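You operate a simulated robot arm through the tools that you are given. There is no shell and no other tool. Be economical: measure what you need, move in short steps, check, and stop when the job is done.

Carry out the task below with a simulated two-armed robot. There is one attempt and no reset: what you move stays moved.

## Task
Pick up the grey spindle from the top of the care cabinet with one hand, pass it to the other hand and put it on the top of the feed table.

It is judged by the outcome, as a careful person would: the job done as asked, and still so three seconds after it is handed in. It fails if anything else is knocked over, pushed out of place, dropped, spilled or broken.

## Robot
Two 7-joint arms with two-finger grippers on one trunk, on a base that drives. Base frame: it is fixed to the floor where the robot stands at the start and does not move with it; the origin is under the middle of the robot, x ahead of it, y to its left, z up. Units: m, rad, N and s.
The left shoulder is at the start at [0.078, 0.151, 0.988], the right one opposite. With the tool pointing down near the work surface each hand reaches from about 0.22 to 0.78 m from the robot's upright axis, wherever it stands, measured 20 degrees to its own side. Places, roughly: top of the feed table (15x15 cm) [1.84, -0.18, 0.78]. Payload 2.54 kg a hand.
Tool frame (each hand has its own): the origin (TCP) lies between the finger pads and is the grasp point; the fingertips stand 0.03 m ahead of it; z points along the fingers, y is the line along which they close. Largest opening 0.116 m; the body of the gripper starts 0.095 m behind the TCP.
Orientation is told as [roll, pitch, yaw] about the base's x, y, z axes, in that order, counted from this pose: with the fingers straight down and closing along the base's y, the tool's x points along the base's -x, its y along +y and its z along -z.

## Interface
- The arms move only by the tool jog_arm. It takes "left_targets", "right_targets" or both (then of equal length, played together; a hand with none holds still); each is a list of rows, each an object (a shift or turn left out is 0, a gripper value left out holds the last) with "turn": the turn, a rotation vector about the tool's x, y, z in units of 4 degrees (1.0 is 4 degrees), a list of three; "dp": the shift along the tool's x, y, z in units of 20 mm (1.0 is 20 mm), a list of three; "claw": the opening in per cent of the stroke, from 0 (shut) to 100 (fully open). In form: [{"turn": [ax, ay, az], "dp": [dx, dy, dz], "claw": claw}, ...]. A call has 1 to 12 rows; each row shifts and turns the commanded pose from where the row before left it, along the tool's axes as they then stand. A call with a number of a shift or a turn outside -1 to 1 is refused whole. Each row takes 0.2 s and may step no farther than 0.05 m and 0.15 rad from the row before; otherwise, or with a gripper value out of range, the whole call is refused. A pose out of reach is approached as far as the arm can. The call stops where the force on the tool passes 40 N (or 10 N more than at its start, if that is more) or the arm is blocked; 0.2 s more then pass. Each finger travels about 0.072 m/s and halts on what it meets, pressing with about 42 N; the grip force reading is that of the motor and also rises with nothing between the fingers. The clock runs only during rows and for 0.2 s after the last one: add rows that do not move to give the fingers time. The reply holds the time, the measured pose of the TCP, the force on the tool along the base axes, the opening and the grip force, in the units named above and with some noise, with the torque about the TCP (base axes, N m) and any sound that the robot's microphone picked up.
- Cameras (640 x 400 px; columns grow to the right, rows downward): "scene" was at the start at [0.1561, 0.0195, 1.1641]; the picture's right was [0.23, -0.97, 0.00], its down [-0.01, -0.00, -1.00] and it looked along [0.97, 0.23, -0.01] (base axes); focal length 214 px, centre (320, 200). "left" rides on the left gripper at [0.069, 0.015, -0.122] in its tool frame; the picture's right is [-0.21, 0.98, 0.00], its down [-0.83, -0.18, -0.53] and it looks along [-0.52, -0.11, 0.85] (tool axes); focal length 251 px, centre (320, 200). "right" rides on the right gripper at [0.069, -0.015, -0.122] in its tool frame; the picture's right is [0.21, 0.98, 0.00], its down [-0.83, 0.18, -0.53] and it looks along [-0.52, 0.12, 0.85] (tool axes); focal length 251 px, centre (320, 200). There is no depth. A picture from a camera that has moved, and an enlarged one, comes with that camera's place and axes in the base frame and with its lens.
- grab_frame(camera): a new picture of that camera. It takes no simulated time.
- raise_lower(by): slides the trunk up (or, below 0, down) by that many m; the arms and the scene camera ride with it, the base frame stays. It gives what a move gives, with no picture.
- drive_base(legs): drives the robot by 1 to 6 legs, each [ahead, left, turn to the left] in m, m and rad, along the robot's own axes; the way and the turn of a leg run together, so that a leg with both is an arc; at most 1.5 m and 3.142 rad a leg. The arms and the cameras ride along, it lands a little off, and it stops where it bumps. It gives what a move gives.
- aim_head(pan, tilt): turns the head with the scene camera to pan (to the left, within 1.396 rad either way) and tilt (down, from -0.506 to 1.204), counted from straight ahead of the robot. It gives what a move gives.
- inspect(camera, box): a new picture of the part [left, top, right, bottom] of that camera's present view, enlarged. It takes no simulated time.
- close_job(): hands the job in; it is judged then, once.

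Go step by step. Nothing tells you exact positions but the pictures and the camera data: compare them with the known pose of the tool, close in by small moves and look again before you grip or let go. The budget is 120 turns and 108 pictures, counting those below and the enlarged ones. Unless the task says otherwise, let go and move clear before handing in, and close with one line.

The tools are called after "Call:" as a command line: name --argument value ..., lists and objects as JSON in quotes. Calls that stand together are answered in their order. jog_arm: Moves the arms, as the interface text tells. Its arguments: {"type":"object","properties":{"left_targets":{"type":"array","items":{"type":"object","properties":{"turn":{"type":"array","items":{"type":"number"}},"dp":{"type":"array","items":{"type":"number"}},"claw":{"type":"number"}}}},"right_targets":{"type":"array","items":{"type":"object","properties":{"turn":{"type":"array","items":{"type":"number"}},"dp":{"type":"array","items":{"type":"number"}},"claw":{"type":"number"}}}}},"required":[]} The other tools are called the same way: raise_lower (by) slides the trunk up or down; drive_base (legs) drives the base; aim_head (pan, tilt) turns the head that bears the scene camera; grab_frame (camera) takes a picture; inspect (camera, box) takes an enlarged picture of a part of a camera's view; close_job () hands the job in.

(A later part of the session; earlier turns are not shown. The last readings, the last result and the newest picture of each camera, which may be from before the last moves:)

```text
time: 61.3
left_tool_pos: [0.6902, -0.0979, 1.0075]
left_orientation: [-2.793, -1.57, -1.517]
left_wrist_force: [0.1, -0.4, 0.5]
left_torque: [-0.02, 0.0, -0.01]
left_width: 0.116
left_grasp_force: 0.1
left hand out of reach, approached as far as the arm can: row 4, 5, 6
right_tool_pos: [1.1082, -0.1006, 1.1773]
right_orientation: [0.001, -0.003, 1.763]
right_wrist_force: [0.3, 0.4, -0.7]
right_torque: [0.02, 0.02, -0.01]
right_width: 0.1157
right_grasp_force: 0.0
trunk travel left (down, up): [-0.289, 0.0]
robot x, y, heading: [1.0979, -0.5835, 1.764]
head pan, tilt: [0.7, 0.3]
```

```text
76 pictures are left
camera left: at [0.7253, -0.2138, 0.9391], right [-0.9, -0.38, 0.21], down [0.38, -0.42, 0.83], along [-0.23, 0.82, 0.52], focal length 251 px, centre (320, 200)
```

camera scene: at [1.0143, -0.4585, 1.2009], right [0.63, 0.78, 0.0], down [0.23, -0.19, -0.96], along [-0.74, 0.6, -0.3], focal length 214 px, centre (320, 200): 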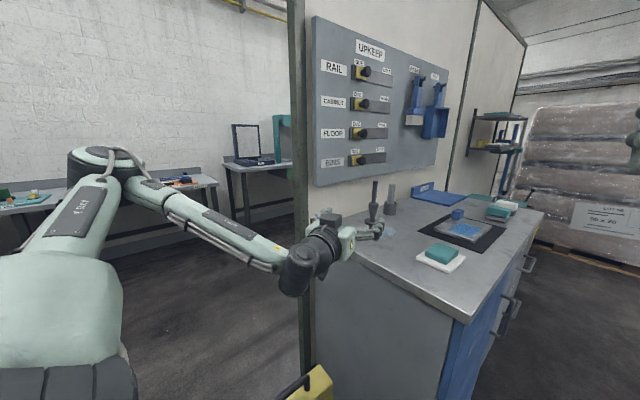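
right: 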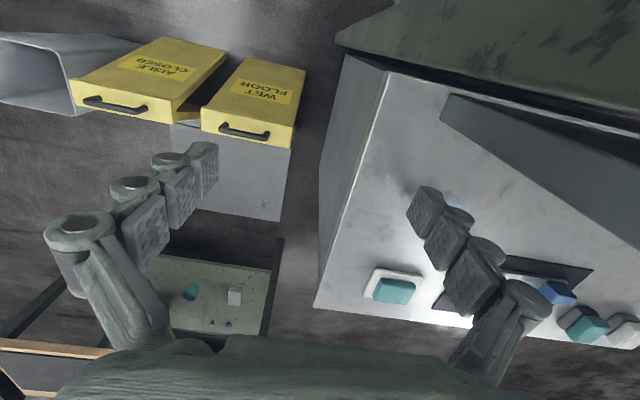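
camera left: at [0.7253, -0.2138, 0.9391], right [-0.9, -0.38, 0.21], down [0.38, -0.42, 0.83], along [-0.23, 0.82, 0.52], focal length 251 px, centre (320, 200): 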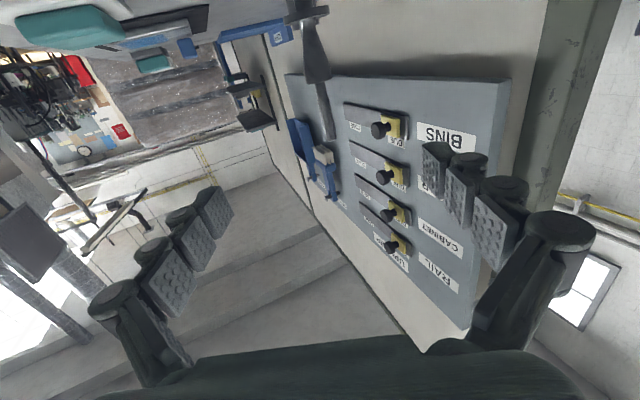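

The spindle rod is nearly centred on the left hand's line, about 0.23 m ahead, at about (0.594, 0.114). I'll advance most of the way, lowering slightly.

Call:
jog_arm --left_targets '[{"dp": [0.2, 0.2, 1]}, {"dp": [0.2, 0, 1]}, {"dp": [0.2, 0, 1]}, {"dp": [0, 0, 1]}, {"dp": [0, 0, 1]}, {"dp": [0, 0, 1]}, {"dp": [0, 0, 1]}]'

Call:
grab_frame --camera "left"

Call:
grab_frame --camera "scene"

```text
time: 62.9
left_tool_pos: [0.6345, 0.0317, 0.9946]
left_orientation: [-1.023, -1.569, 2.998]
left_wrist_force: [0.3, 0.1, 0.4]
left_torque: [0.03, 0.0, -0.02]
left_width: 0.1161
left_grasp_force: 0.0
right_tool_pos: [1.1091, -0.0995, 1.1774]
right_orientation: [0.001, -0.002, 1.762]
right_wrist_force: [-0.1, 0.4, 0.3]
right_torque: [-0.03, 0.02, 0.0]
right_width: 0.1161
right_grasp_force: 0.0
trunk travel left (down, up): [-0.289, 0.0]
robot x, y, heading: [1.0973, -0.5835, 1.764]
head pan, tilt: [0.7, 0.3]
```

```text
75 pictures are left
camera left: at [0.6685, -0.0852, 0.9256], right [-0.9, -0.38, 0.21], down [0.38, -0.42, 0.83], along [-0.23, 0.82, 0.52], focal length 251 px, centre (320, 200)
```

left: 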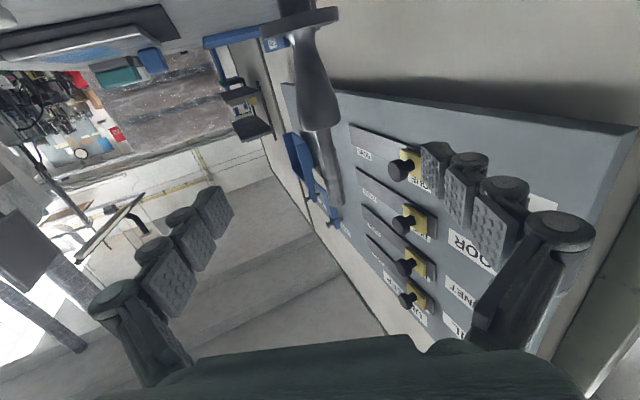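

```text
74 pictures are left
camera scene: at [1.0144, -0.4583, 1.2008], right [0.63, 0.78, 0.0], down [0.23, -0.19, -0.96], along [-0.74, 0.6, -0.3], focal length 214 px, centre (320, 200)
```

scene: 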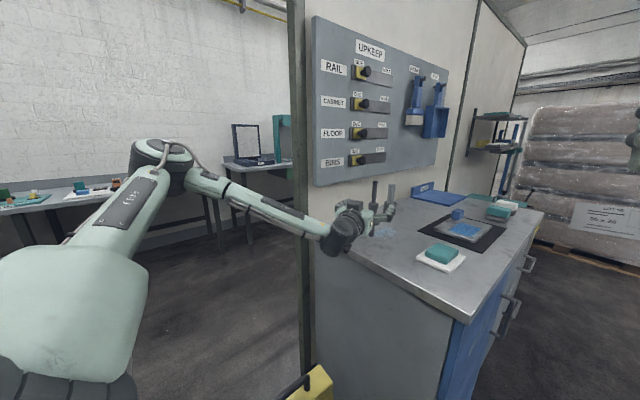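

Call:
jog_arm --left_targets '[{"dp": [-0.2, 0.15, 0.9]}, {"dp": [0, 0, 0.9]}, {"dp": [0, 0, 0.9]}, {"dp": [0, 0, 0.9]}]'

Call:
grab_frame --camera "left"

Call:
inspect --camera "scene" --box '[310, 160, 430, 235]'

```text
time: 63.9
left_tool_pos: [0.6018, 0.0954, 1.0001]
left_orientation: [-1.861, -1.57, -2.449]
left_wrist_force: [-0.3, -0.4, -0.3]
left_torque: [-0.02, 0.0, 0.01]
left_width: 0.1157
left_grasp_force: 0.0
right_tool_pos: [1.1092, -0.1005, 1.1771]
right_orientation: [0.0, -0.002, 1.761]
right_wrist_force: [0.1, -1.1, 0.1]
right_torque: [-0.05, -0.02, 0.03]
right_width: 0.1161
right_grasp_force: 0.2
trunk travel left (down, up): [-0.289, 0.0]
robot x, y, heading: [1.098, -0.5817, 1.763]
head pan, tilt: [0.7, 0.3]
```

```text
73 pictures are left
camera left: at [0.6369, -0.0212, 0.9308], right [-0.9, -0.38, 0.21], down [0.38, -0.42, 0.83], along [-0.23, 0.82, 0.52], focal length 251 px, centre (320, 200)
```

left: 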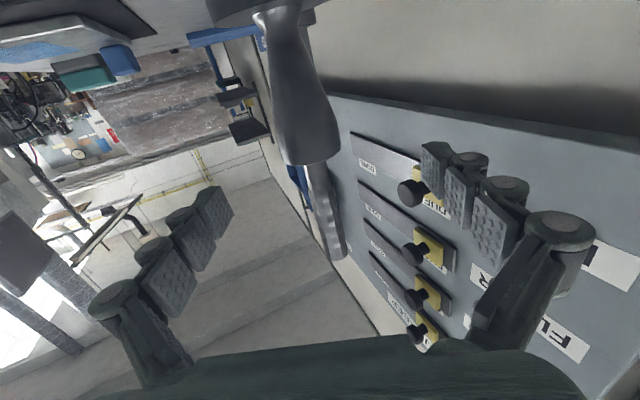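

```text
5.33 times, centred on (370, 198) of scene
camera zoom: at [1.0144, -0.4583, 1.2008], right [0.63, 0.78, 0.0], down [0.23, -0.19, -0.96], along [-0.74, 0.6, -0.3], focal length 1144 px, centre (53, 213)
```

zoom: 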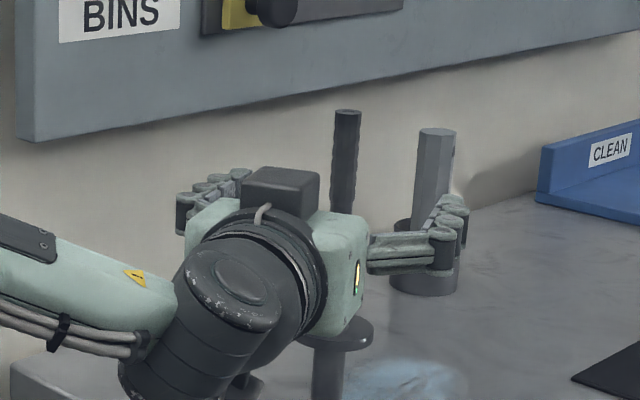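

The rod now sits right at the grasp point. I'll close the left gripper.

Call:
jog_arm --left_targets '[{"claw": 0}, {"claw": 0}, {"claw": 0}, {"claw": 0}, {"claw": 0}, {"claw": 0}]'

Call:
grab_frame --camera "left"

```text
time: 65.3
left_tool_pos: [0.6023, 0.0957, 0.9996]
left_orientation: [-2.192, -1.568, -2.114]
left_wrist_force: [0.7, 1.8, 0.9]
left_torque: [0.09, -0.04, -0.02]
left_width: 0.0144
left_grasp_force: 41.0
right_tool_pos: [1.1093, -0.0986, 1.1759]
right_orientation: [-0.001, -0.003, 1.763]
right_wrist_force: [-0.5, 0.5, 0.0]
right_torque: [-0.02, 0.0, 0.0]
right_width: 0.1161
right_grasp_force: 0.0
trunk travel left (down, up): [-0.289, 0.0]
robot x, y, heading: [1.0991, -0.5846, 1.764]
head pan, tilt: [0.7, 0.3]
```

```text
71 pictures are left
camera left: at [0.6368, -0.0216, 0.9309], right [-0.9, -0.38, 0.21], down [0.38, -0.42, 0.83], along [-0.23, 0.82, 0.52], focal length 251 px, centre (320, 200)
```

left: 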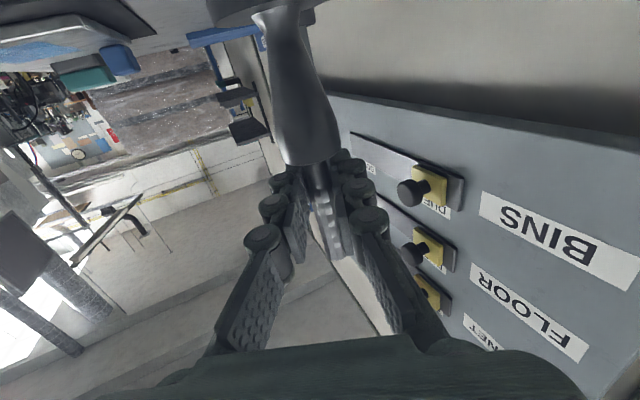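

Gripped at 14.4 mm on the rod, still upright. I'll lift it a little, then back away from the cabinet.

Call:
jog_arm --left_targets '[{"dp": [-0.5, 0, 0]}, {"dp": [-1, 0, 0]}, {"dp": [-1, 0, 0]}, {"dp": [-1, 0, 0]}, {"dp": [-1, 0, 0]}]'

Call:
jog_arm --left_targets '[{"dp": [-0.5, 0, -1]}, {"dp": [-0.5, 0, -1]}, {"dp": [-0.5, 0, -1]}, {"dp": [-0.5, 0, -1]}, {"dp": [-0.5, -0.5, -1]}, {"dp": [-0.5, -0.5, -1]}, {"dp": [0, -1, -1]}, {"dp": [0, -1, -1]}, {"dp": [0, -1, -1]}]'

Call:
grab_frame --camera "scene"

Call:
grab_frame --camera "left"

```text
time: 66.5
left_tool_pos: [0.6022, 0.0947, 1.0911]
left_orientation: [-1.74, -1.57, -2.568]
left_wrist_force: [0.3, 0.3, -2.9]
left_torque: [-0.01, -0.02, 0.0]
left_width: 0.0139
left_grasp_force: 40.0
right_tool_pos: [1.1085, -0.1008, 1.1777]
right_orientation: [-0.001, -0.001, 1.762]
right_wrist_force: [-0.2, 0.7, 0.7]
right_torque: [0.0, 0.01, -0.03]
right_width: 0.1162
right_grasp_force: 0.1
trunk travel left (down, up): [-0.289, 0.0]
robot x, y, heading: [1.1012, -0.5799, 1.764]
head pan, tilt: [0.7, 0.3]
```

```text
time: 68.5
left_tool_pos: [0.7473, -0.0403, 1.1502]
left_orientation: [-1.971, -1.571, -2.338]
left_wrist_force: [0.4, 0.3, -2.9]
left_torque: [-0.02, -0.01, 0.04]
left_width: 0.014
left_grasp_force: 40.1
right_tool_pos: [1.1086, -0.0995, 1.1748]
right_orientation: [0.002, -0.001, 1.761]
right_wrist_force: [1.4, 0.9, 0.6]
right_torque: [0.01, 0.01, 0.0]
right_width: 0.1163
right_grasp_force: 0.0
trunk travel left (down, up): [-0.289, 0.0]
robot x, y, heading: [1.1036, -0.5831, 1.766]
head pan, tilt: [0.7, 0.3]
```

```text
70 pictures are left
camera scene: at [1.0148, -0.4582, 1.2009], right [0.63, 0.78, 0.0], down [0.23, -0.19, -0.96], along [-0.75, 0.6, -0.3], focal length 214 px, centre (320, 200)
```

scene: 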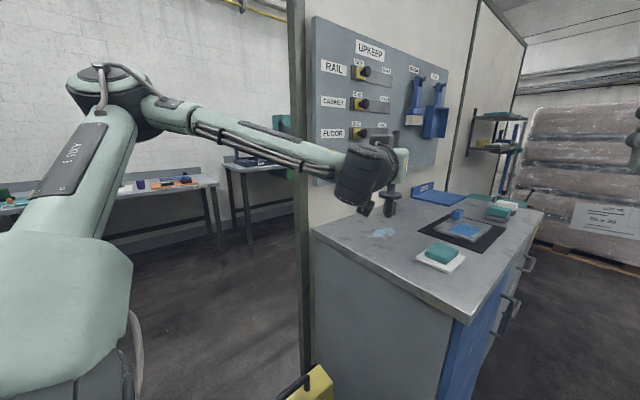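

```text
69 pictures are left
camera left: at [0.7816, -0.1565, 1.0817], right [-0.9, -0.38, 0.21], down [0.38, -0.42, 0.83], along [-0.23, 0.82, 0.52], focal length 251 px, centre (320, 200)
```

left: 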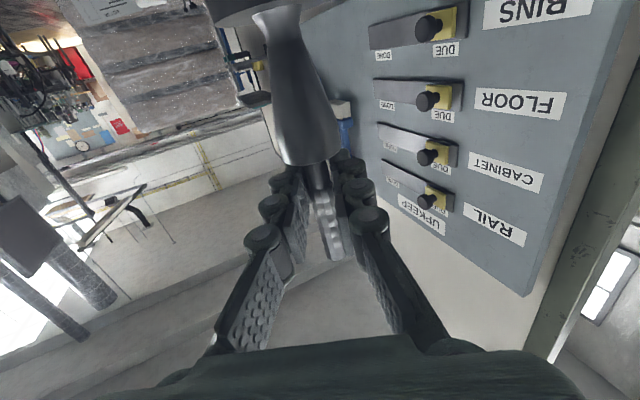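

Spindle is securely lifted. I'll bring it to the middle in front of the robot and raise the right hand a bit.

Call:
jog_arm --left_targets '[{"dp": [0.35, -0.75, -0.42]}, {"dp": [0.35, -0.75, -0.42]}, {"dp": [0.35, -0.75, -0.42]}, {"dp": [0.35, -0.75, -0.42]}, {"dp": [0.35, -0.75, -0.42]}, {"dp": [0.35, -0.75, -0.42]}, {"dp": [0.35, -0.75, -0.42]}, {"dp": [0.35, -0.75, -0.42]}, {"dp": [0.35, -0.75, -0.42]}, {"dp": [0.35, -0.75, -0.42]}]' --right_targets '[{"dp": [0, 0, -0.4]}, {"dp": [0, 0, -0.4]}, {"dp": [0, 0, -0.4]}, {"dp": [0, 0, -0.4]}, {"dp": [0, 0, -0.4]}, {"dp": [0, 0, 0]}, {"dp": [0, 0, 0]}, {"dp": [0, 0, 0]}, {"dp": [0, 0, 0]}, {"dp": [0, 0, 0]}]'

Call:
aim_head --pan 0.1 --tilt 0.2

Call:
grab_frame --camera "scene"

Call:
grab_frame --camera "right"

```text
time: 70.7
left_tool_pos: [0.8842, -0.0563, 1.0907]
left_orientation: [-0.991, -1.572, 2.963]
left_wrist_force: [-0.1, 0.0, -3.1]
left_torque: [-0.02, 0.06, 0.02]
left_width: 0.014
left_grasp_force: 40.5
left hand out of reach, approached as far as the arm can: row 9, 10
right_tool_pos: [1.1086, -0.0993, 1.2157]
right_orientation: [0.001, -0.001, 1.764]
right_wrist_force: [0.0, 0.7, 0.1]
right_torque: [-0.03, 0.03, -0.01]
right_width: 0.1163
right_grasp_force: 0.1
trunk travel left (down, up): [-0.289, 0.0]
robot x, y, heading: [1.0978, -0.5793, 1.766]
head pan, tilt: [0.7, 0.3]
```

```text
time: 71.7
left_tool_pos: [0.8837, -0.0575, 1.0914]
left_orientation: [-1.183, -1.572, -3.13]
left_wrist_force: [-0.4, -0.3, -3.4]
left_torque: [-0.03, 0.0, -0.04]
left_width: 0.0142
left_grasp_force: 40.6
right_tool_pos: [1.1084, -0.1003, 1.2162]
right_orientation: [0.001, -0.002, 1.761]
right_wrist_force: [0.6, 1.0, -0.2]
right_torque: [-0.01, -0.02, -0.01]
right_width: 0.1162
right_grasp_force: 0.0
trunk travel left (down, up): [-0.289, 0.0]
robot x, y, heading: [1.1019, -0.5817, 1.764]
head pan, tilt: [0.099, 0.201]
```

```text
68 pictures are left
camera scene: at [1.06, -0.4276, 1.2101], right [0.96, 0.29, 0.0], down [0.06, -0.19, -0.98], along [-0.28, 0.94, -0.2], focal length 214 px, centre (320, 200)
```

scene: 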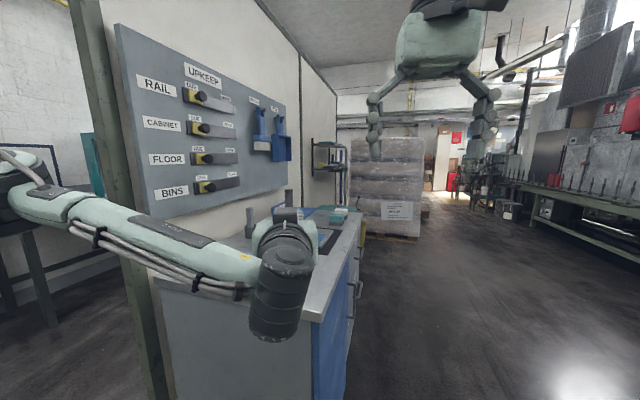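

```text
67 pictures are left
camera right: at [1.136, -0.1645, 1.3393], right [-0.92, -0.4, 0.0], down [-0.34, 0.78, 0.53], along [-0.21, 0.49, -0.84], focal length 251 px, centre (320, 200)
```

right: 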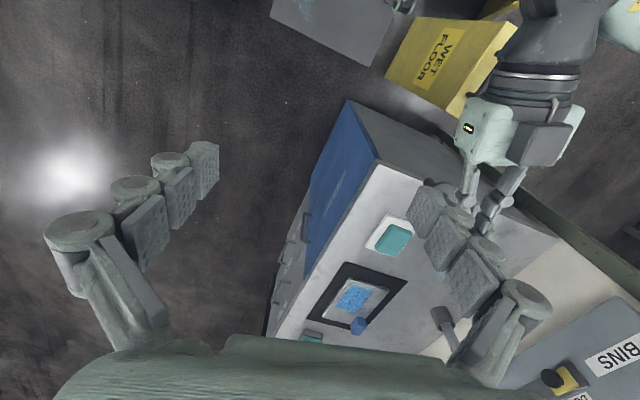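

Call:
jog_arm --right_targets '[{"dp": [-0.4, 0.9, 0]}, {"dp": [-0.4, 0.9, 0]}, {"dp": [-0.4, 0.9, 0]}, {"dp": [-0.4, 0.9, 0]}, {"dp": [-0.4, 0.9, 0]}, {"dp": [-0.4, 0.9, 0]}, {"dp": [-0.4, 0.9, 0]}, {"dp": [-0.4, 0.9, 0]}, {"dp": [-0.4, 0.9, 0]}, {"dp": [-0.4, 0.9, 0]}, {"dp": [-0.2, 0.9, 0]}]'

Call:
grab_frame --camera "scene"

Call:
grab_frame --camera "right"

Call:
grab_frame --camera "left"

```text
time: 74.1
left_tool_pos: [0.8856, -0.0569, 1.0918]
left_orientation: [0.798, -1.572, 1.176]
left_wrist_force: [0.6, 0.0, -3.2]
left_torque: [0.0, -0.01, 0.03]
left_width: 0.0141
left_grasp_force: 40.3
right_tool_pos: [0.9124, -0.0576, 1.2147]
right_orientation: [0.003, -0.001, 1.762]
right_wrist_force: [0.7, 1.5, -0.1]
right_torque: [-0.05, 0.08, -0.04]
right_width: 0.1161
right_grasp_force: 0.0
right hand out of reach, approached as far as the arm can: row 11
trunk travel left (down, up): [-0.289, 0.0]
robot x, y, heading: [1.1009, -0.5856, 1.766]
head pan, tilt: [0.099, 0.201]
```

```text
66 pictures are left
camera scene: at [1.061, -0.4269, 1.2101], right [0.96, 0.29, 0.0], down [0.06, -0.19, -0.98], along [-0.28, 0.94, -0.2], focal length 214 px, centre (320, 200)
```

scene: 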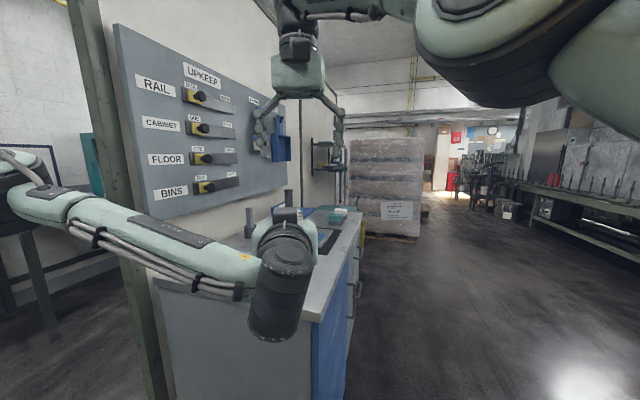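

```text
65 pictures are left
camera right: at [0.9401, -0.1212, 1.3377], right [-0.92, -0.4, 0.0], down [-0.33, 0.78, 0.53], along [-0.21, 0.49, -0.85], focal length 251 px, centre (320, 200)
```

right: 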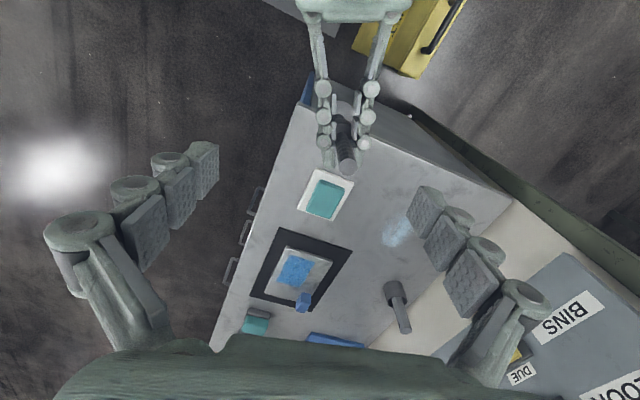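

```text
64 pictures are left
camera left: at [0.9199, -0.1735, 1.022], right [-0.9, -0.38, 0.22], down [0.38, -0.42, 0.83], along [-0.23, 0.82, 0.52], focal length 251 px, centre (320, 200)
```

left: 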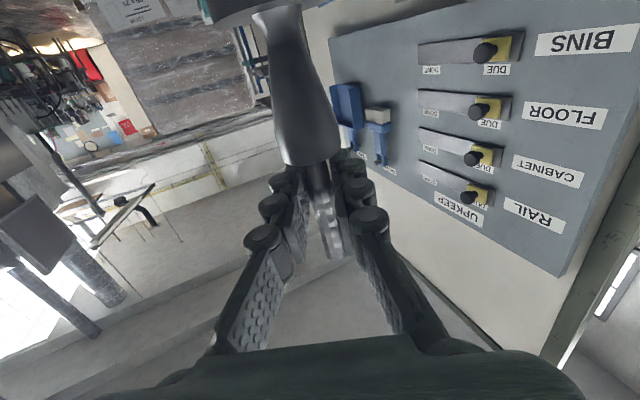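

Call:
jog_arm --right_targets '[{"dp": [0, 0, 0.7]}, {"dp": [0, 0, 0.7]}, {"dp": [-0.2, 0.4, 0]}, {"dp": [-0.2, 0.4, 0]}, {"dp": [-0.15, 0.4, 0]}, {}]'

Call:
grab_frame --camera "right"

```text
time: 75.5
left_tool_pos: [0.8857, -0.0565, 1.0905]
left_orientation: [-1.037, -1.571, 3.008]
left_wrist_force: [0.5, 0.1, -3.2]
left_torque: [-0.05, -0.02, -0.01]
left_width: 0.0144
left_grasp_force: 40.8
right_tool_pos: [0.8845, -0.0519, 1.1852]
right_orientation: [0.0, -0.001, 1.761]
right_wrist_force: [0.2, 0.2, 0.1]
right_torque: [0.01, 0.0, 0.0]
right_width: 0.1159
right_grasp_force: 0.1
trunk travel left (down, up): [-0.289, 0.0]
robot x, y, heading: [1.1039, -0.5841, 1.763]
head pan, tilt: [0.099, 0.201]
```

```text
63 pictures are left
camera right: at [0.9132, -0.116, 1.3089], right [-0.92, -0.4, 0.0], down [-0.34, 0.78, 0.54], along [-0.21, 0.49, -0.84], focal length 251 px, centre (320, 200)
```

right: 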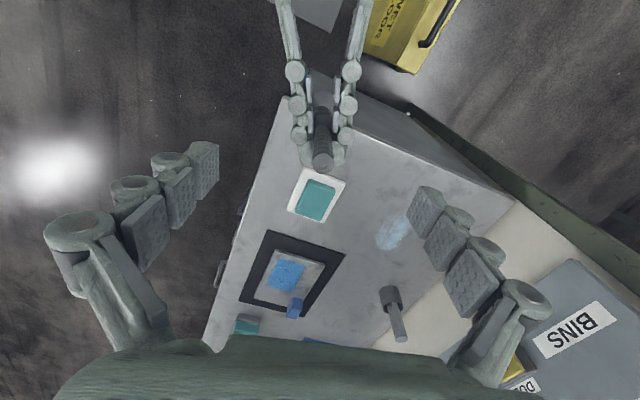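

The rod's top is right under the right hand's grasp point. Lowering 46 mm so the fingertips straddle the rod just above the left fingers.

Call:
jog_arm --right_targets '[{"dp": [0, 0, 0.6]}, {"dp": [0, 0, 0.6]}, {"dp": [0, 0, 0.6]}, {"dp": [0, 0, 0.5]}]'

Call:
grab_frame --camera "right"

Call:
grab_frame --camera "left"

Call:
inspect --camera "scene" --box '[200, 100, 380, 300]'

```text
time: 76.5
left_tool_pos: [0.8854, -0.0565, 1.0917]
left_orientation: [-0.769, -1.572, 2.742]
left_wrist_force: [-0.3, -0.3, -2.9]
left_torque: [-0.01, -0.03, 0.01]
left_width: 0.0144
left_grasp_force: 40.3
right_tool_pos: [0.8844, -0.0514, 1.1396]
right_orientation: [0.002, -0.002, 1.762]
right_wrist_force: [1.0, 0.1, 1.0]
right_torque: [-0.02, 0.0, 0.02]
right_width: 0.116
right_grasp_force: 0.1
trunk travel left (down, up): [-0.289, 0.0]
robot x, y, heading: [1.103, -0.5841, 1.767]
head pan, tilt: [0.099, 0.201]
```

```text
62 pictures are left
camera right: at [0.9124, -0.1165, 1.2629], right [-0.92, -0.4, 0.0], down [-0.34, 0.78, 0.54], along [-0.21, 0.49, -0.84], focal length 251 px, centre (320, 200)
```

right: 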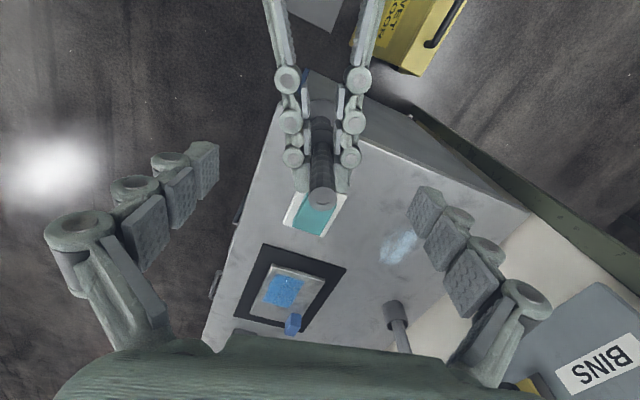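

```text
61 pictures are left
camera left: at [0.9191, -0.1739, 1.0221], right [-0.9, -0.38, 0.21], down [0.38, -0.42, 0.83], along [-0.23, 0.82, 0.52], focal length 251 px, centre (320, 200)
```

left: 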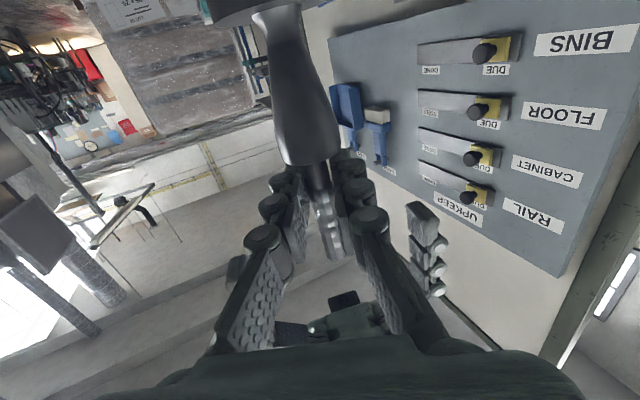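

```text
2.00 times, centred on (290, 200) of scene
camera zoom: at [1.0601, -0.4274, 1.2101], right [0.96, 0.29, 0.0], down [0.06, -0.19, -0.98], along [-0.28, 0.94, -0.2], focal length 429 px, centre (380, 200)
```

zoom: 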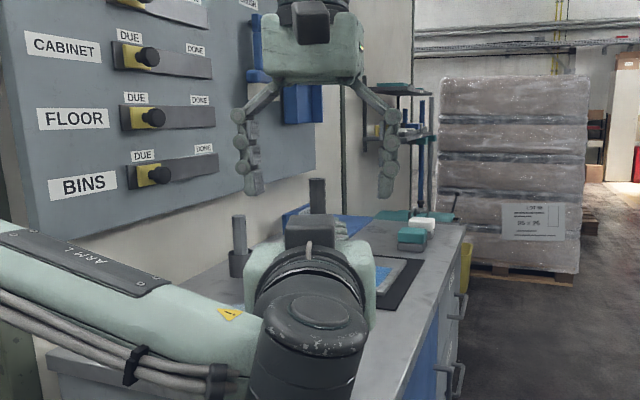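

Aligned; closing the right gripper on the rod's top while the left still holds.

Call:
jog_arm --right_targets '[{"claw": 0}, {"claw": 0}, {"claw": 0}, {"claw": 0}, {"claw": 0}, {"claw": 0}]'

Call:
grab_frame --camera "right"

```text
time: 77.9
left_tool_pos: [0.8859, -0.057, 1.0919]
left_orientation: [-1.898, -1.57, -2.416]
left_wrist_force: [10.9, 0.0, -1.8]
left_torque: [0.02, 0.17, -0.06]
left_width: 0.0141
left_grasp_force: 40.6
right_tool_pos: [0.8832, -0.0526, 1.1401]
right_orientation: [0.002, -0.001, 1.764]
right_wrist_force: [-10.5, -0.2, 0.2]
right_torque: [-0.04, 0.33, 0.0]
right_width: 0.0152
right_grasp_force: 41.1
trunk travel left (down, up): [-0.289, 0.0]
robot x, y, heading: [1.1017, -0.5827, 1.768]
head pan, tilt: [0.099, 0.201]
```

```text
59 pictures are left
camera right: at [0.9119, -0.1168, 1.2628], right [-0.92, -0.4, 0.0], down [-0.34, 0.78, 0.54], along [-0.21, 0.49, -0.84], focal length 251 px, centre (320, 200)
```

right: 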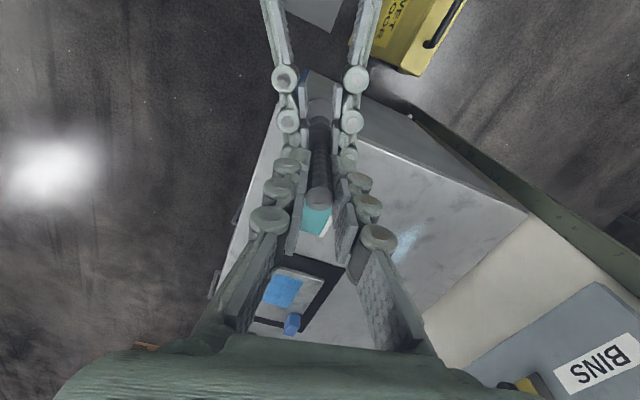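

Call:
jog_arm --right_targets '[{"dp": [0, 0.1, 0]}, {}]'

Call:
jog_arm --left_targets '[{"claw": 50}, {"claw": 50}, {"claw": 50}, {"claw": 50}, {"claw": 50}]'

Call:
grab_frame --camera "right"

Call:
grab_frame --camera "left"

```text
time: 78.5
left_tool_pos: [0.8855, -0.0565, 1.091]
left_orientation: [-0.91, -1.571, 2.883]
left_wrist_force: [6.3, 2.7, -1.3]
left_torque: [-0.1, 0.11, -0.05]
left_width: 0.0143
left_grasp_force: 40.3
right_tool_pos: [0.8819, -0.0527, 1.1386]
right_orientation: [-0.001, -0.001, 1.762]
right_wrist_force: [-6.6, -3.4, 0.4]
right_torque: [-0.07, 0.18, 0.01]
right_width: 0.0152
right_grasp_force: 40.9
trunk travel left (down, up): [-0.289, 0.0]
robot x, y, heading: [1.101, -0.5847, 1.765]
head pan, tilt: [0.099, 0.201]
```

```text
time: 79.7
left_tool_pos: [0.8838, -0.0569, 1.0916]
left_orientation: [-1.23, -1.571, -3.079]
left_wrist_force: [0.6, 0.6, 1.1]
left_torque: [0.01, 0.0, -0.01]
left_width: 0.058
left_grasp_force: 0.0
right_tool_pos: [0.8821, -0.0526, 1.1397]
right_orientation: [0.0, -0.002, 1.763]
right_wrist_force: [-0.6, -0.4, 0.1]
right_torque: [-0.01, 0.02, 0.01]
right_width: 0.015
right_grasp_force: 40.9
trunk travel left (down, up): [-0.289, 0.0]
robot x, y, heading: [1.1007, -0.5825, 1.767]
head pan, tilt: [0.099, 0.201]
```

```text
58 pictures are left
camera right: at [0.9105, -0.1165, 1.2628], right [-0.92, -0.4, 0.0], down [-0.34, 0.78, 0.54], along [-0.21, 0.49, -0.84], focal length 251 px, centre (320, 200)
```

right: 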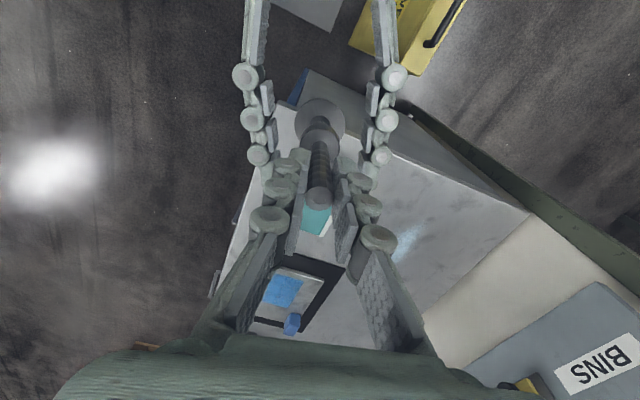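

```text
57 pictures are left
camera left: at [0.9191, -0.174, 1.0221], right [-0.9, -0.38, 0.21], down [0.38, -0.42, 0.83], along [-0.23, 0.82, 0.52], focal length 251 px, centre (320, 200)
```

left: 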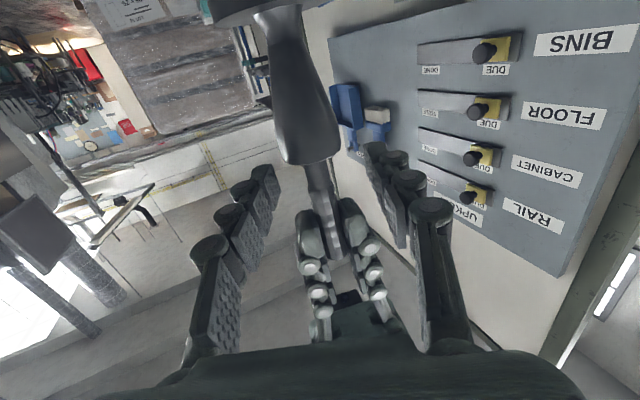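

Right hand holds the spindle alone, steady. Withdrawing the left hand straight back, then out to the left.

Call:
jog_arm --left_targets '[{"dp": [0, 0, -0.8]}, {"dp": [0, 0, -0.8]}, {"dp": [0, 0, -0.8]}, {"dp": [0, 0, -0.8]}, {"dp": [0, 0.5, -0.8]}, {"dp": [0, 1, -0.5]}, {"dp": [0, 1, 0]}, {"dp": [0, 1, 0]}, {"dp": [0, 1, 0]}, {"dp": [0, 1, 0]}]'

Call:
grab_frame --camera "scene"

Call:
aim_head --pan -0.9 --tilt 0.5

Call:
grab_frame --camera "scene"

```text
time: 81.7
left_tool_pos: [0.849, -0.0933, 1.1086]
left_orientation: [1.101, -1.565, 0.847]
left_wrist_force: [13.6, -7.3, -1.4]
left_torque: [-0.07, 0.11, -0.61]
left_width: 0.0659
left_grasp_force: 6.5
left hand out of reach, approached as far as the arm can: row 1, 2, 3, 4, 5, 6, 7, 8, 9
right_tool_pos: [0.8792, -0.0493, 1.1405]
right_orientation: [0.014, -0.016, 1.758]
right_wrist_force: [-12.1, 6.7, 0.0]
right_torque: [0.22, 0.38, -0.13]
right_width: 0.0151
right_grasp_force: 41.9
trunk travel left (down, up): [-0.289, 0.0]
robot x, y, heading: [1.0968, -0.5862, 1.768]
head pan, tilt: [0.099, 0.201]
stopped in row 9 (left hand): the force on the tool passed its limit at 43 N (the readings are from after the stop); the commanded pose is now the measured one
```

```text
56 pictures are left
camera scene: at [1.06, -0.4276, 1.2101], right [0.96, 0.29, 0.0], down [0.06, -0.19, -0.98], along [-0.28, 0.94, -0.2], focal length 214 px, centre (320, 200)
```

scene: 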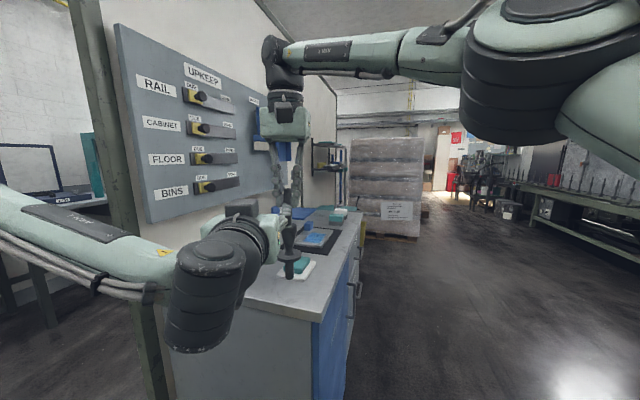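

```text
time: 83.0
left_tool_pos: [0.8472, -0.0942, 1.1074]
left_orientation: [1.065, -1.568, 0.89]
left_wrist_force: [19.5, -11.8, -0.2]
left_torque: [0.17, 0.17, -1.02]
left_width: 0.0717
left_grasp_force: 10.3
right_tool_pos: [0.8793, -0.0477, 1.1409]
right_orientation: [0.016, -0.016, 1.758]
right_wrist_force: [-18.9, 12.2, 0.3]
right_torque: [0.19, 0.45, -0.2]
right_width: 0.0149
right_grasp_force: 41.7
trunk travel left (down, up): [-0.289, 0.0]
robot x, y, heading: [1.1013, -0.5801, 1.763]
head pan, tilt: [-0.901, 0.499]
```

```text
55 pictures are left
camera scene: at [1.1461, -0.4474, 1.1824], right [0.76, -0.65, 0.0], down [-0.31, -0.36, -0.88], along [0.57, 0.67, -0.48], focal length 214 px, centre (320, 200)
```

scene: 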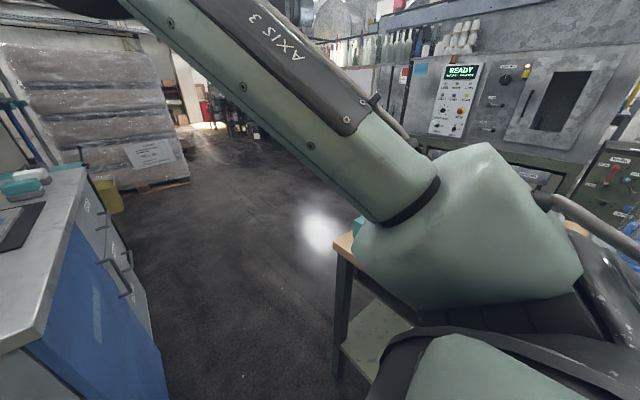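

The left hand couldn't back up as commanded and its finger now presses sideways. I'll look before relieving it.

Call:
grab_frame --camera "left"

Call:
grab_frame --camera "right"

```text
54 pictures are left
camera left: at [0.8791, -0.2119, 1.0395], right [-0.91, -0.37, 0.22], down [0.37, -0.42, 0.83], along [-0.21, 0.83, 0.52], focal length 251 px, centre (320, 200)
```

left: 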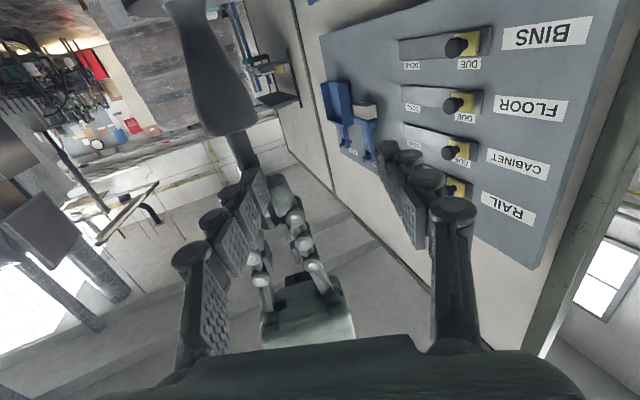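

```text
53 pictures are left
camera right: at [0.9092, -0.1144, 1.2625], right [-0.92, -0.39, 0.01], down [-0.32, 0.77, 0.55], along [-0.22, 0.5, -0.83], focal length 251 px, centre (320, 200)
```

right: 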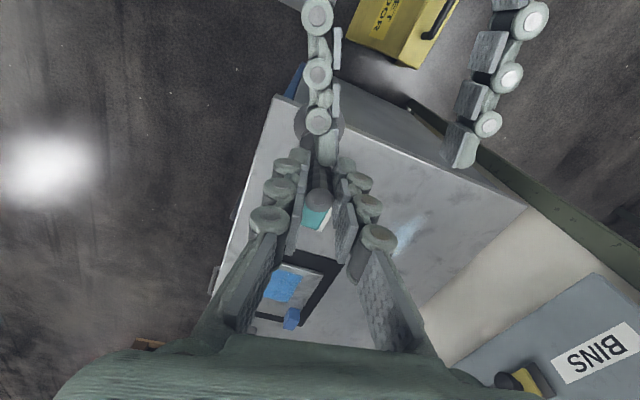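

Call:
jog_arm --left_targets '[{"dp": [0, -0.5, 0]}, {"dp": [0, -0.5, 0]}]'

Call:
grab_frame --camera "right"

```text
time: 83.6
left_tool_pos: [0.8642, -0.0863, 1.1078]
left_orientation: [0.845, -1.566, 1.114]
left_wrist_force: [6.5, -7.0, -0.1]
left_torque: [0.06, 0.05, -0.26]
left_width: 0.064
left_grasp_force: 2.1
right_tool_pos: [0.8808, -0.0496, 1.1403]
right_orientation: [0.011, -0.014, 1.759]
right_wrist_force: [-5.1, 6.2, -0.1]
right_torque: [0.14, 0.12, 0.0]
right_width: 0.0148
right_grasp_force: 41.4
trunk travel left (down, up): [-0.289, 0.0]
robot x, y, heading: [1.099, -0.5814, 1.764]
head pan, tilt: [-0.901, 0.499]
```

```text
52 pictures are left
camera right: at [0.9099, -0.1151, 1.2629], right [-0.92, -0.39, 0.01], down [-0.33, 0.77, 0.55], along [-0.22, 0.5, -0.84], focal length 251 px, centre (320, 200)
```

right: 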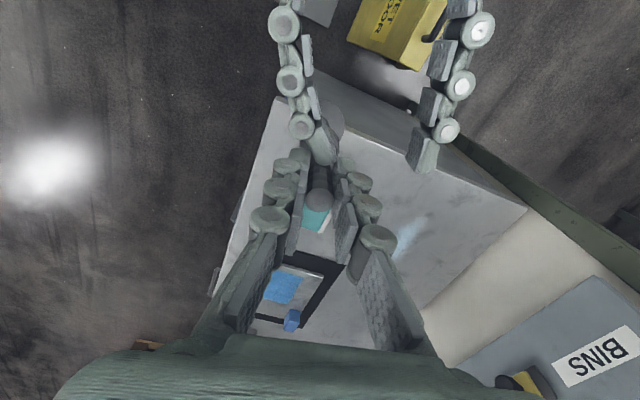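

Call:
jog_arm --left_targets '[{"dp": [0, -0.5, 0]}, {"dp": [0, -0.3, 0]}]'

Call:
jog_arm --right_targets '[{"dp": [-0.5, 0, 0]}, {"dp": [-0.5, 0, 0]}, {"dp": [-0.5, 0, 0]}]'

Call:
grab_frame --camera "right"

Call:
grab_frame --camera "left"

```text
time: 84.2
left_tool_pos: [0.8796, -0.0808, 1.1075]
left_orientation: [1.145, -1.568, 0.817]
left_wrist_force: [-1.5, -1.3, 0.4]
left_torque: [-0.01, -0.01, 0.02]
left_width: 0.0613
left_grasp_force: 0.1
right_tool_pos: [0.8795, -0.0494, 1.1394]
right_orientation: [0.01, -0.012, 1.759]
right_wrist_force: [1.0, 0.8, -0.4]
right_torque: [-0.02, -0.04, 0.03]
right_width: 0.015
right_grasp_force: 41.5
trunk travel left (down, up): [-0.289, 0.0]
robot x, y, heading: [1.1033, -0.5802, 1.766]
head pan, tilt: [-0.901, 0.499]
```

```text
time: 85.0
left_tool_pos: [0.8806, -0.0803, 1.1069]
left_orientation: [0.959, -1.568, 0.997]
left_wrist_force: [1.3, 0.4, 0.2]
left_torque: [-0.02, 0.01, 0.01]
left_width: 0.058
left_grasp_force: 0.1
right_tool_pos: [0.8751, -0.0195, 1.1396]
right_orientation: [0.012, -0.014, 1.758]
right_wrist_force: [-0.1, 0.6, -0.2]
right_torque: [-0.01, -0.01, 0.03]
right_width: 0.015
right_grasp_force: 41.5
trunk travel left (down, up): [-0.289, 0.0]
robot x, y, heading: [1.0986, -0.58, 1.769]
head pan, tilt: [-0.901, 0.499]
```

```text
51 pictures are left
camera right: at [0.9045, -0.0851, 1.2617], right [-0.92, -0.39, 0.01], down [-0.32, 0.77, 0.55], along [-0.22, 0.5, -0.84], focal length 251 px, centre (320, 200)
```

right: 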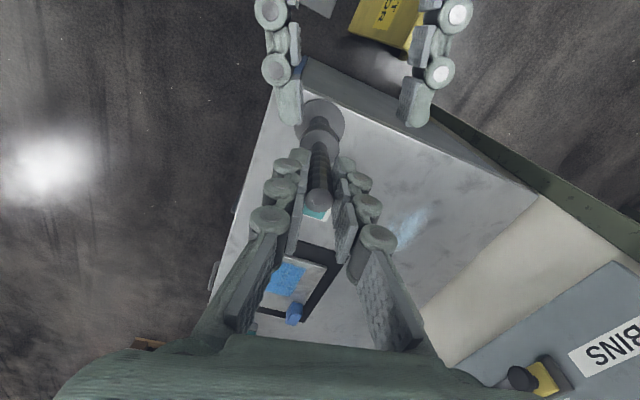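

```text
50 pictures are left
camera left: at [0.912, -0.1981, 1.0388], right [-0.9, -0.37, 0.22], down [0.37, -0.42, 0.83], along [-0.21, 0.83, 0.52], focal length 251 px, centre (320, 200)
```

left: 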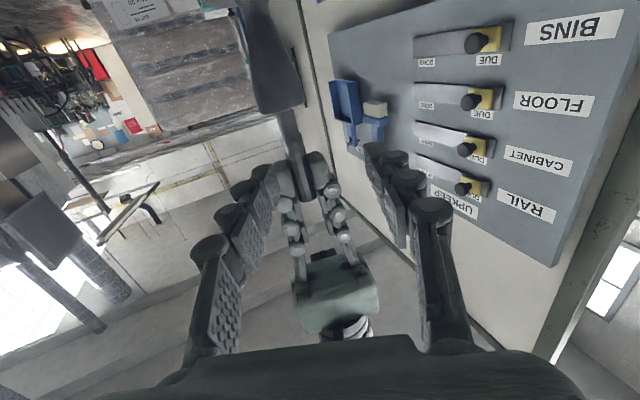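

The spindle is free of the left fingers. I'll move the left hand out to the left, straighten the right hand's tiny tilt, and check the left elbow.

Call:
jog_arm --left_targets '[{"dp": [0, 0.8, 0]}, {"dp": [0, 0.8, 0]}, {"dp": [0, 0.8, 0]}, {"dp": [0, 0.8, 0]}, {"dp": [0, 0.8, 0]}]' --right_targets '[{"dp": [-0.3, 0, 0]}, {"dp": [-0.3, 0, 0]}, {"dp": [0, -0.5, 0]}, {"dp": [0, -0.8, -0.3]}, {"dp": [0, -0.8, -0.3]}]'

Call:
aim_head --pan 0.7 --tilt 0.3

Call:
grab_frame --camera "scene"

Call:
grab_frame --camera "right"

```text
time: 86.2
left_tool_pos: [0.8109, -0.0856, 1.1134]
left_orientation: [0.922, -1.566, 1.038]
left_wrist_force: [0.2, 0.2, 1.5]
left_torque: [-0.03, 0.01, 0.0]
left_width: 0.0581
left_grasp_force: 0.1
left hand out of reach, approached as far as the arm can: row 3, 4, 5
right_tool_pos: [0.9187, -0.0041, 1.1486]
right_orientation: [0.012, -0.015, 1.758]
right_wrist_force: [-0.1, -0.6, -2.5]
right_torque: [-0.01, 0.02, 0.0]
right_width: 0.0151
right_grasp_force: 41.2
right hand out of reach, approached as far as the arm can: row 2
trunk travel left (down, up): [-0.289, 0.0]
robot x, y, heading: [1.1001, -0.579, 1.763]
head pan, tilt: [-0.901, 0.499]
```

```text
time: 87.8
left_tool_pos: [0.8104, -0.0863, 1.1142]
left_orientation: [0.907, -1.565, 1.053]
left_wrist_force: [1.0, -0.2, -1.0]
left_torque: [-0.01, -0.02, 0.02]
left_width: 0.058
left_grasp_force: 0.0
right_tool_pos: [0.9171, -0.0055, 1.1482]
right_orientation: [0.011, -0.014, 1.757]
right_wrist_force: [-0.7, 0.5, -2.6]
right_torque: [-0.02, 0.0, 0.01]
right_width: 0.0148
right_grasp_force: 41.3
trunk travel left (down, up): [-0.289, 0.0]
robot x, y, heading: [1.0982, -0.5839, 1.763]
head pan, tilt: [0.7, 0.3]
```

```text
49 pictures are left
camera scene: at [1.0143, -0.4582, 1.2008], right [0.63, 0.78, 0.0], down [0.23, -0.19, -0.96], along [-0.74, 0.6, -0.3], focal length 214 px, centre (320, 200)
```

scene: 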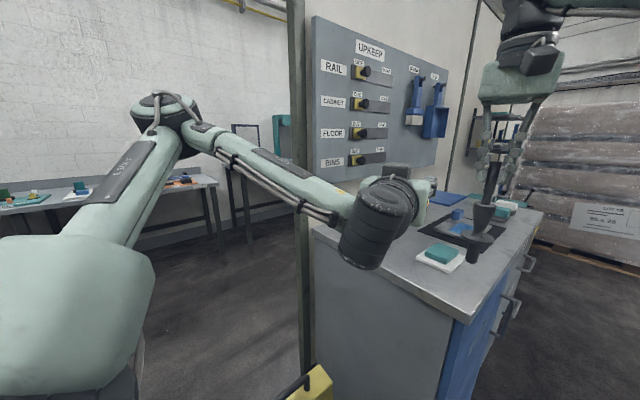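

```text
48 pictures are left
camera right: at [0.9464, -0.0704, 1.2706], right [-0.92, -0.39, 0.01], down [-0.32, 0.77, 0.55], along [-0.22, 0.5, -0.84], focal length 251 px, centre (320, 200)
```

right: 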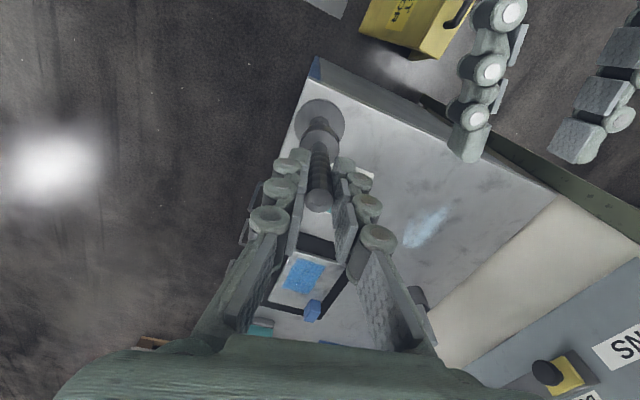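

Call:
jog_arm --right_targets '[{"dp": [0, -1, -0.2], "turn": [0.15, 0, 0]}, {"dp": [0, -1, -0.2]}, {"dp": [0, -1, -0.2]}, {"dp": [0, -1, -0.2]}, {"dp": [0, -1, -0.2]}, {"dp": [0, -1, -0.2]}, {"dp": [0, -1, -0.2]}, {"dp": [0, -1, -0.2]}, {"dp": [0, -1, 0]}, {"dp": [0, -1, 0]}]'

Call:
drive_base --legs '[[0, 0, -0.17]]'

Call:
drive_base --legs '[[0.14, 0.0, 0]]'

Call:
aim_head --pan -0.7 --tilt 0.5

Call:
grab_frame --camera "scene"

```text
time: 90.0
left_tool_pos: [0.8121, -0.0861, 1.114]
left_orientation: [0.998, -1.567, 0.96]
left_wrist_force: [0.1, 0.2, -0.2]
left_torque: [-0.02, 0.01, 0.01]
left_width: 0.0583
left_grasp_force: 0.1
right_tool_pos: [1.1147, 0.0319, 1.1816]
right_orientation: [0.002, -0.015, 1.758]
right_wrist_force: [0.1, 0.4, -3.4]
right_torque: [-0.02, 0.03, 0.01]
right_width: 0.015
right_grasp_force: 41.3
trunk travel left (down, up): [-0.289, 0.0]
robot x, y, heading: [1.098, -0.5814, 1.768]
head pan, tilt: [0.7, 0.3]
```

```text
time: 91.1
left_tool_pos: [0.8977, -0.0443, 1.1142]
left_orientation: [0.975, -1.566, 0.816]
left_wrist_force: [-0.2, -0.7, -0.7]
left_torque: [-0.02, 0.02, 0.0]
left_width: 0.0579
left_grasp_force: 0.0
right_tool_pos: [1.2169, 0.021, 1.1819]
right_orientation: [0.003, -0.014, 1.589]
right_wrist_force: [0.6, -1.1, -2.7]
right_torque: [-0.01, 0.02, 0.03]
right_width: 0.015
right_grasp_force: 40.6
trunk travel left (down, up): [-0.289, 0.0]
robot x, y, heading: [1.0996, -0.584, 1.598]
head pan, tilt: [0.7, 0.3]
```

```text
time: 92.5
left_tool_pos: [0.8951, 0.0972, 1.1129]
left_orientation: [0.836, -1.566, 0.951]
left_wrist_force: [0.4, -0.6, 0.1]
left_torque: [0.02, -0.02, -0.03]
left_width: 0.0579
left_grasp_force: 0.1
right_tool_pos: [1.2137, 0.164, 1.181]
right_orientation: [0.0, -0.012, 1.59]
right_wrist_force: [-0.9, -0.6, -3.0]
right_torque: [-0.07, 0.03, -0.01]
right_width: 0.0149
right_grasp_force: 41.0
trunk travel left (down, up): [-0.289, 0.0]
robot x, y, heading: [1.0978, -0.4447, 1.601]
head pan, tilt: [0.7, 0.3]
```

```text
time: 94.0
left_tool_pos: [0.8951, 0.0963, 1.1138]
left_orientation: [0.951, -1.566, 0.838]
left_wrist_force: [-0.4, 0.6, 0.2]
left_torque: [0.01, 0.04, -0.01]
left_width: 0.0579
left_grasp_force: 0.1
right_tool_pos: [1.2139, 0.1637, 1.1812]
right_orientation: [0.001, -0.014, 1.59]
right_wrist_force: [-0.1, 0.7, -2.9]
right_torque: [-0.04, 0.01, -0.01]
right_width: 0.0152
right_grasp_force: 41.9
trunk travel left (down, up): [-0.289, 0.0]
robot x, y, heading: [1.0964, -0.4414, 1.594]
head pan, tilt: [-0.7, 0.499]
```

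```text
47 pictures are left
camera scene: at [1.1516, -0.3027, 1.1824], right [0.78, -0.62, 0.0], down [-0.3, -0.37, -0.88], along [0.55, 0.69, -0.48], focal length 214 px, centre (320, 200)
```

scene: 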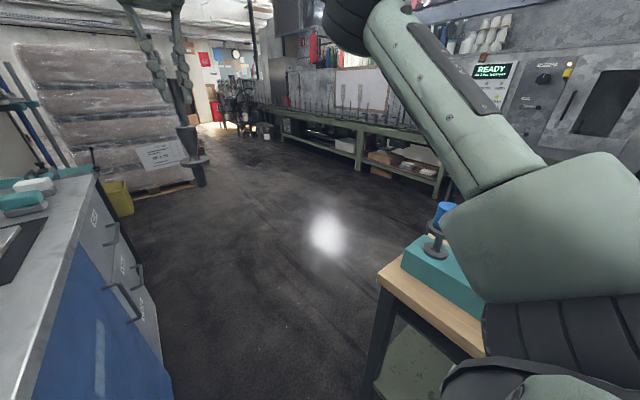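

Call:
aim_head --pan -1.2 --tilt 0.8

Call:
grab_frame --camera "scene"

Call:
grab_frame --camera "right"

```text
time: 94.9
left_tool_pos: [0.895, 0.0965, 1.1133]
left_orientation: [0.942, -1.567, 0.847]
left_wrist_force: [0.3, 0.0, -0.2]
left_torque: [0.0, -0.01, 0.0]
left_width: 0.0578
left_grasp_force: 0.1
right_tool_pos: [1.2127, 0.1626, 1.1818]
right_orientation: [0.0, -0.01, 1.591]
right_wrist_force: [-0.7, -0.3, -2.7]
right_torque: [0.0, 0.0, -0.02]
right_width: 0.0153
right_grasp_force: 41.8
trunk travel left (down, up): [-0.289, 0.0]
robot x, y, heading: [1.097, -0.4421, 1.596]
head pan, tilt: [-1.201, 0.799]
```

```text
46 pictures are left
camera scene: at [1.1692, -0.3427, 1.1565], right [0.39, -0.92, 0.0], down [-0.66, -0.28, -0.7], along [0.64, 0.27, -0.72], focal length 214 px, centre (320, 200)
```

scene: 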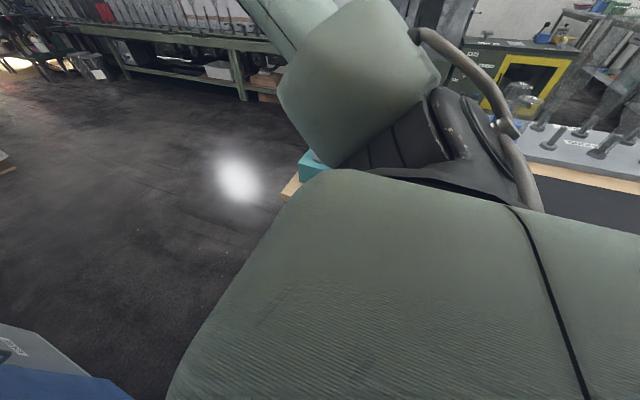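

```text
45 pictures are left
camera right: at [1.2292, 0.0938, 1.3032], right [-0.97, -0.23, 0.0], down [-0.2, 0.82, 0.54], along [-0.13, 0.53, -0.84], focal length 251 px, centre (320, 200)
```

right: 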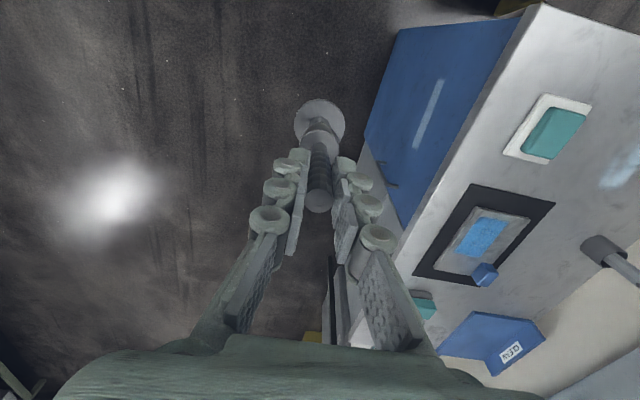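

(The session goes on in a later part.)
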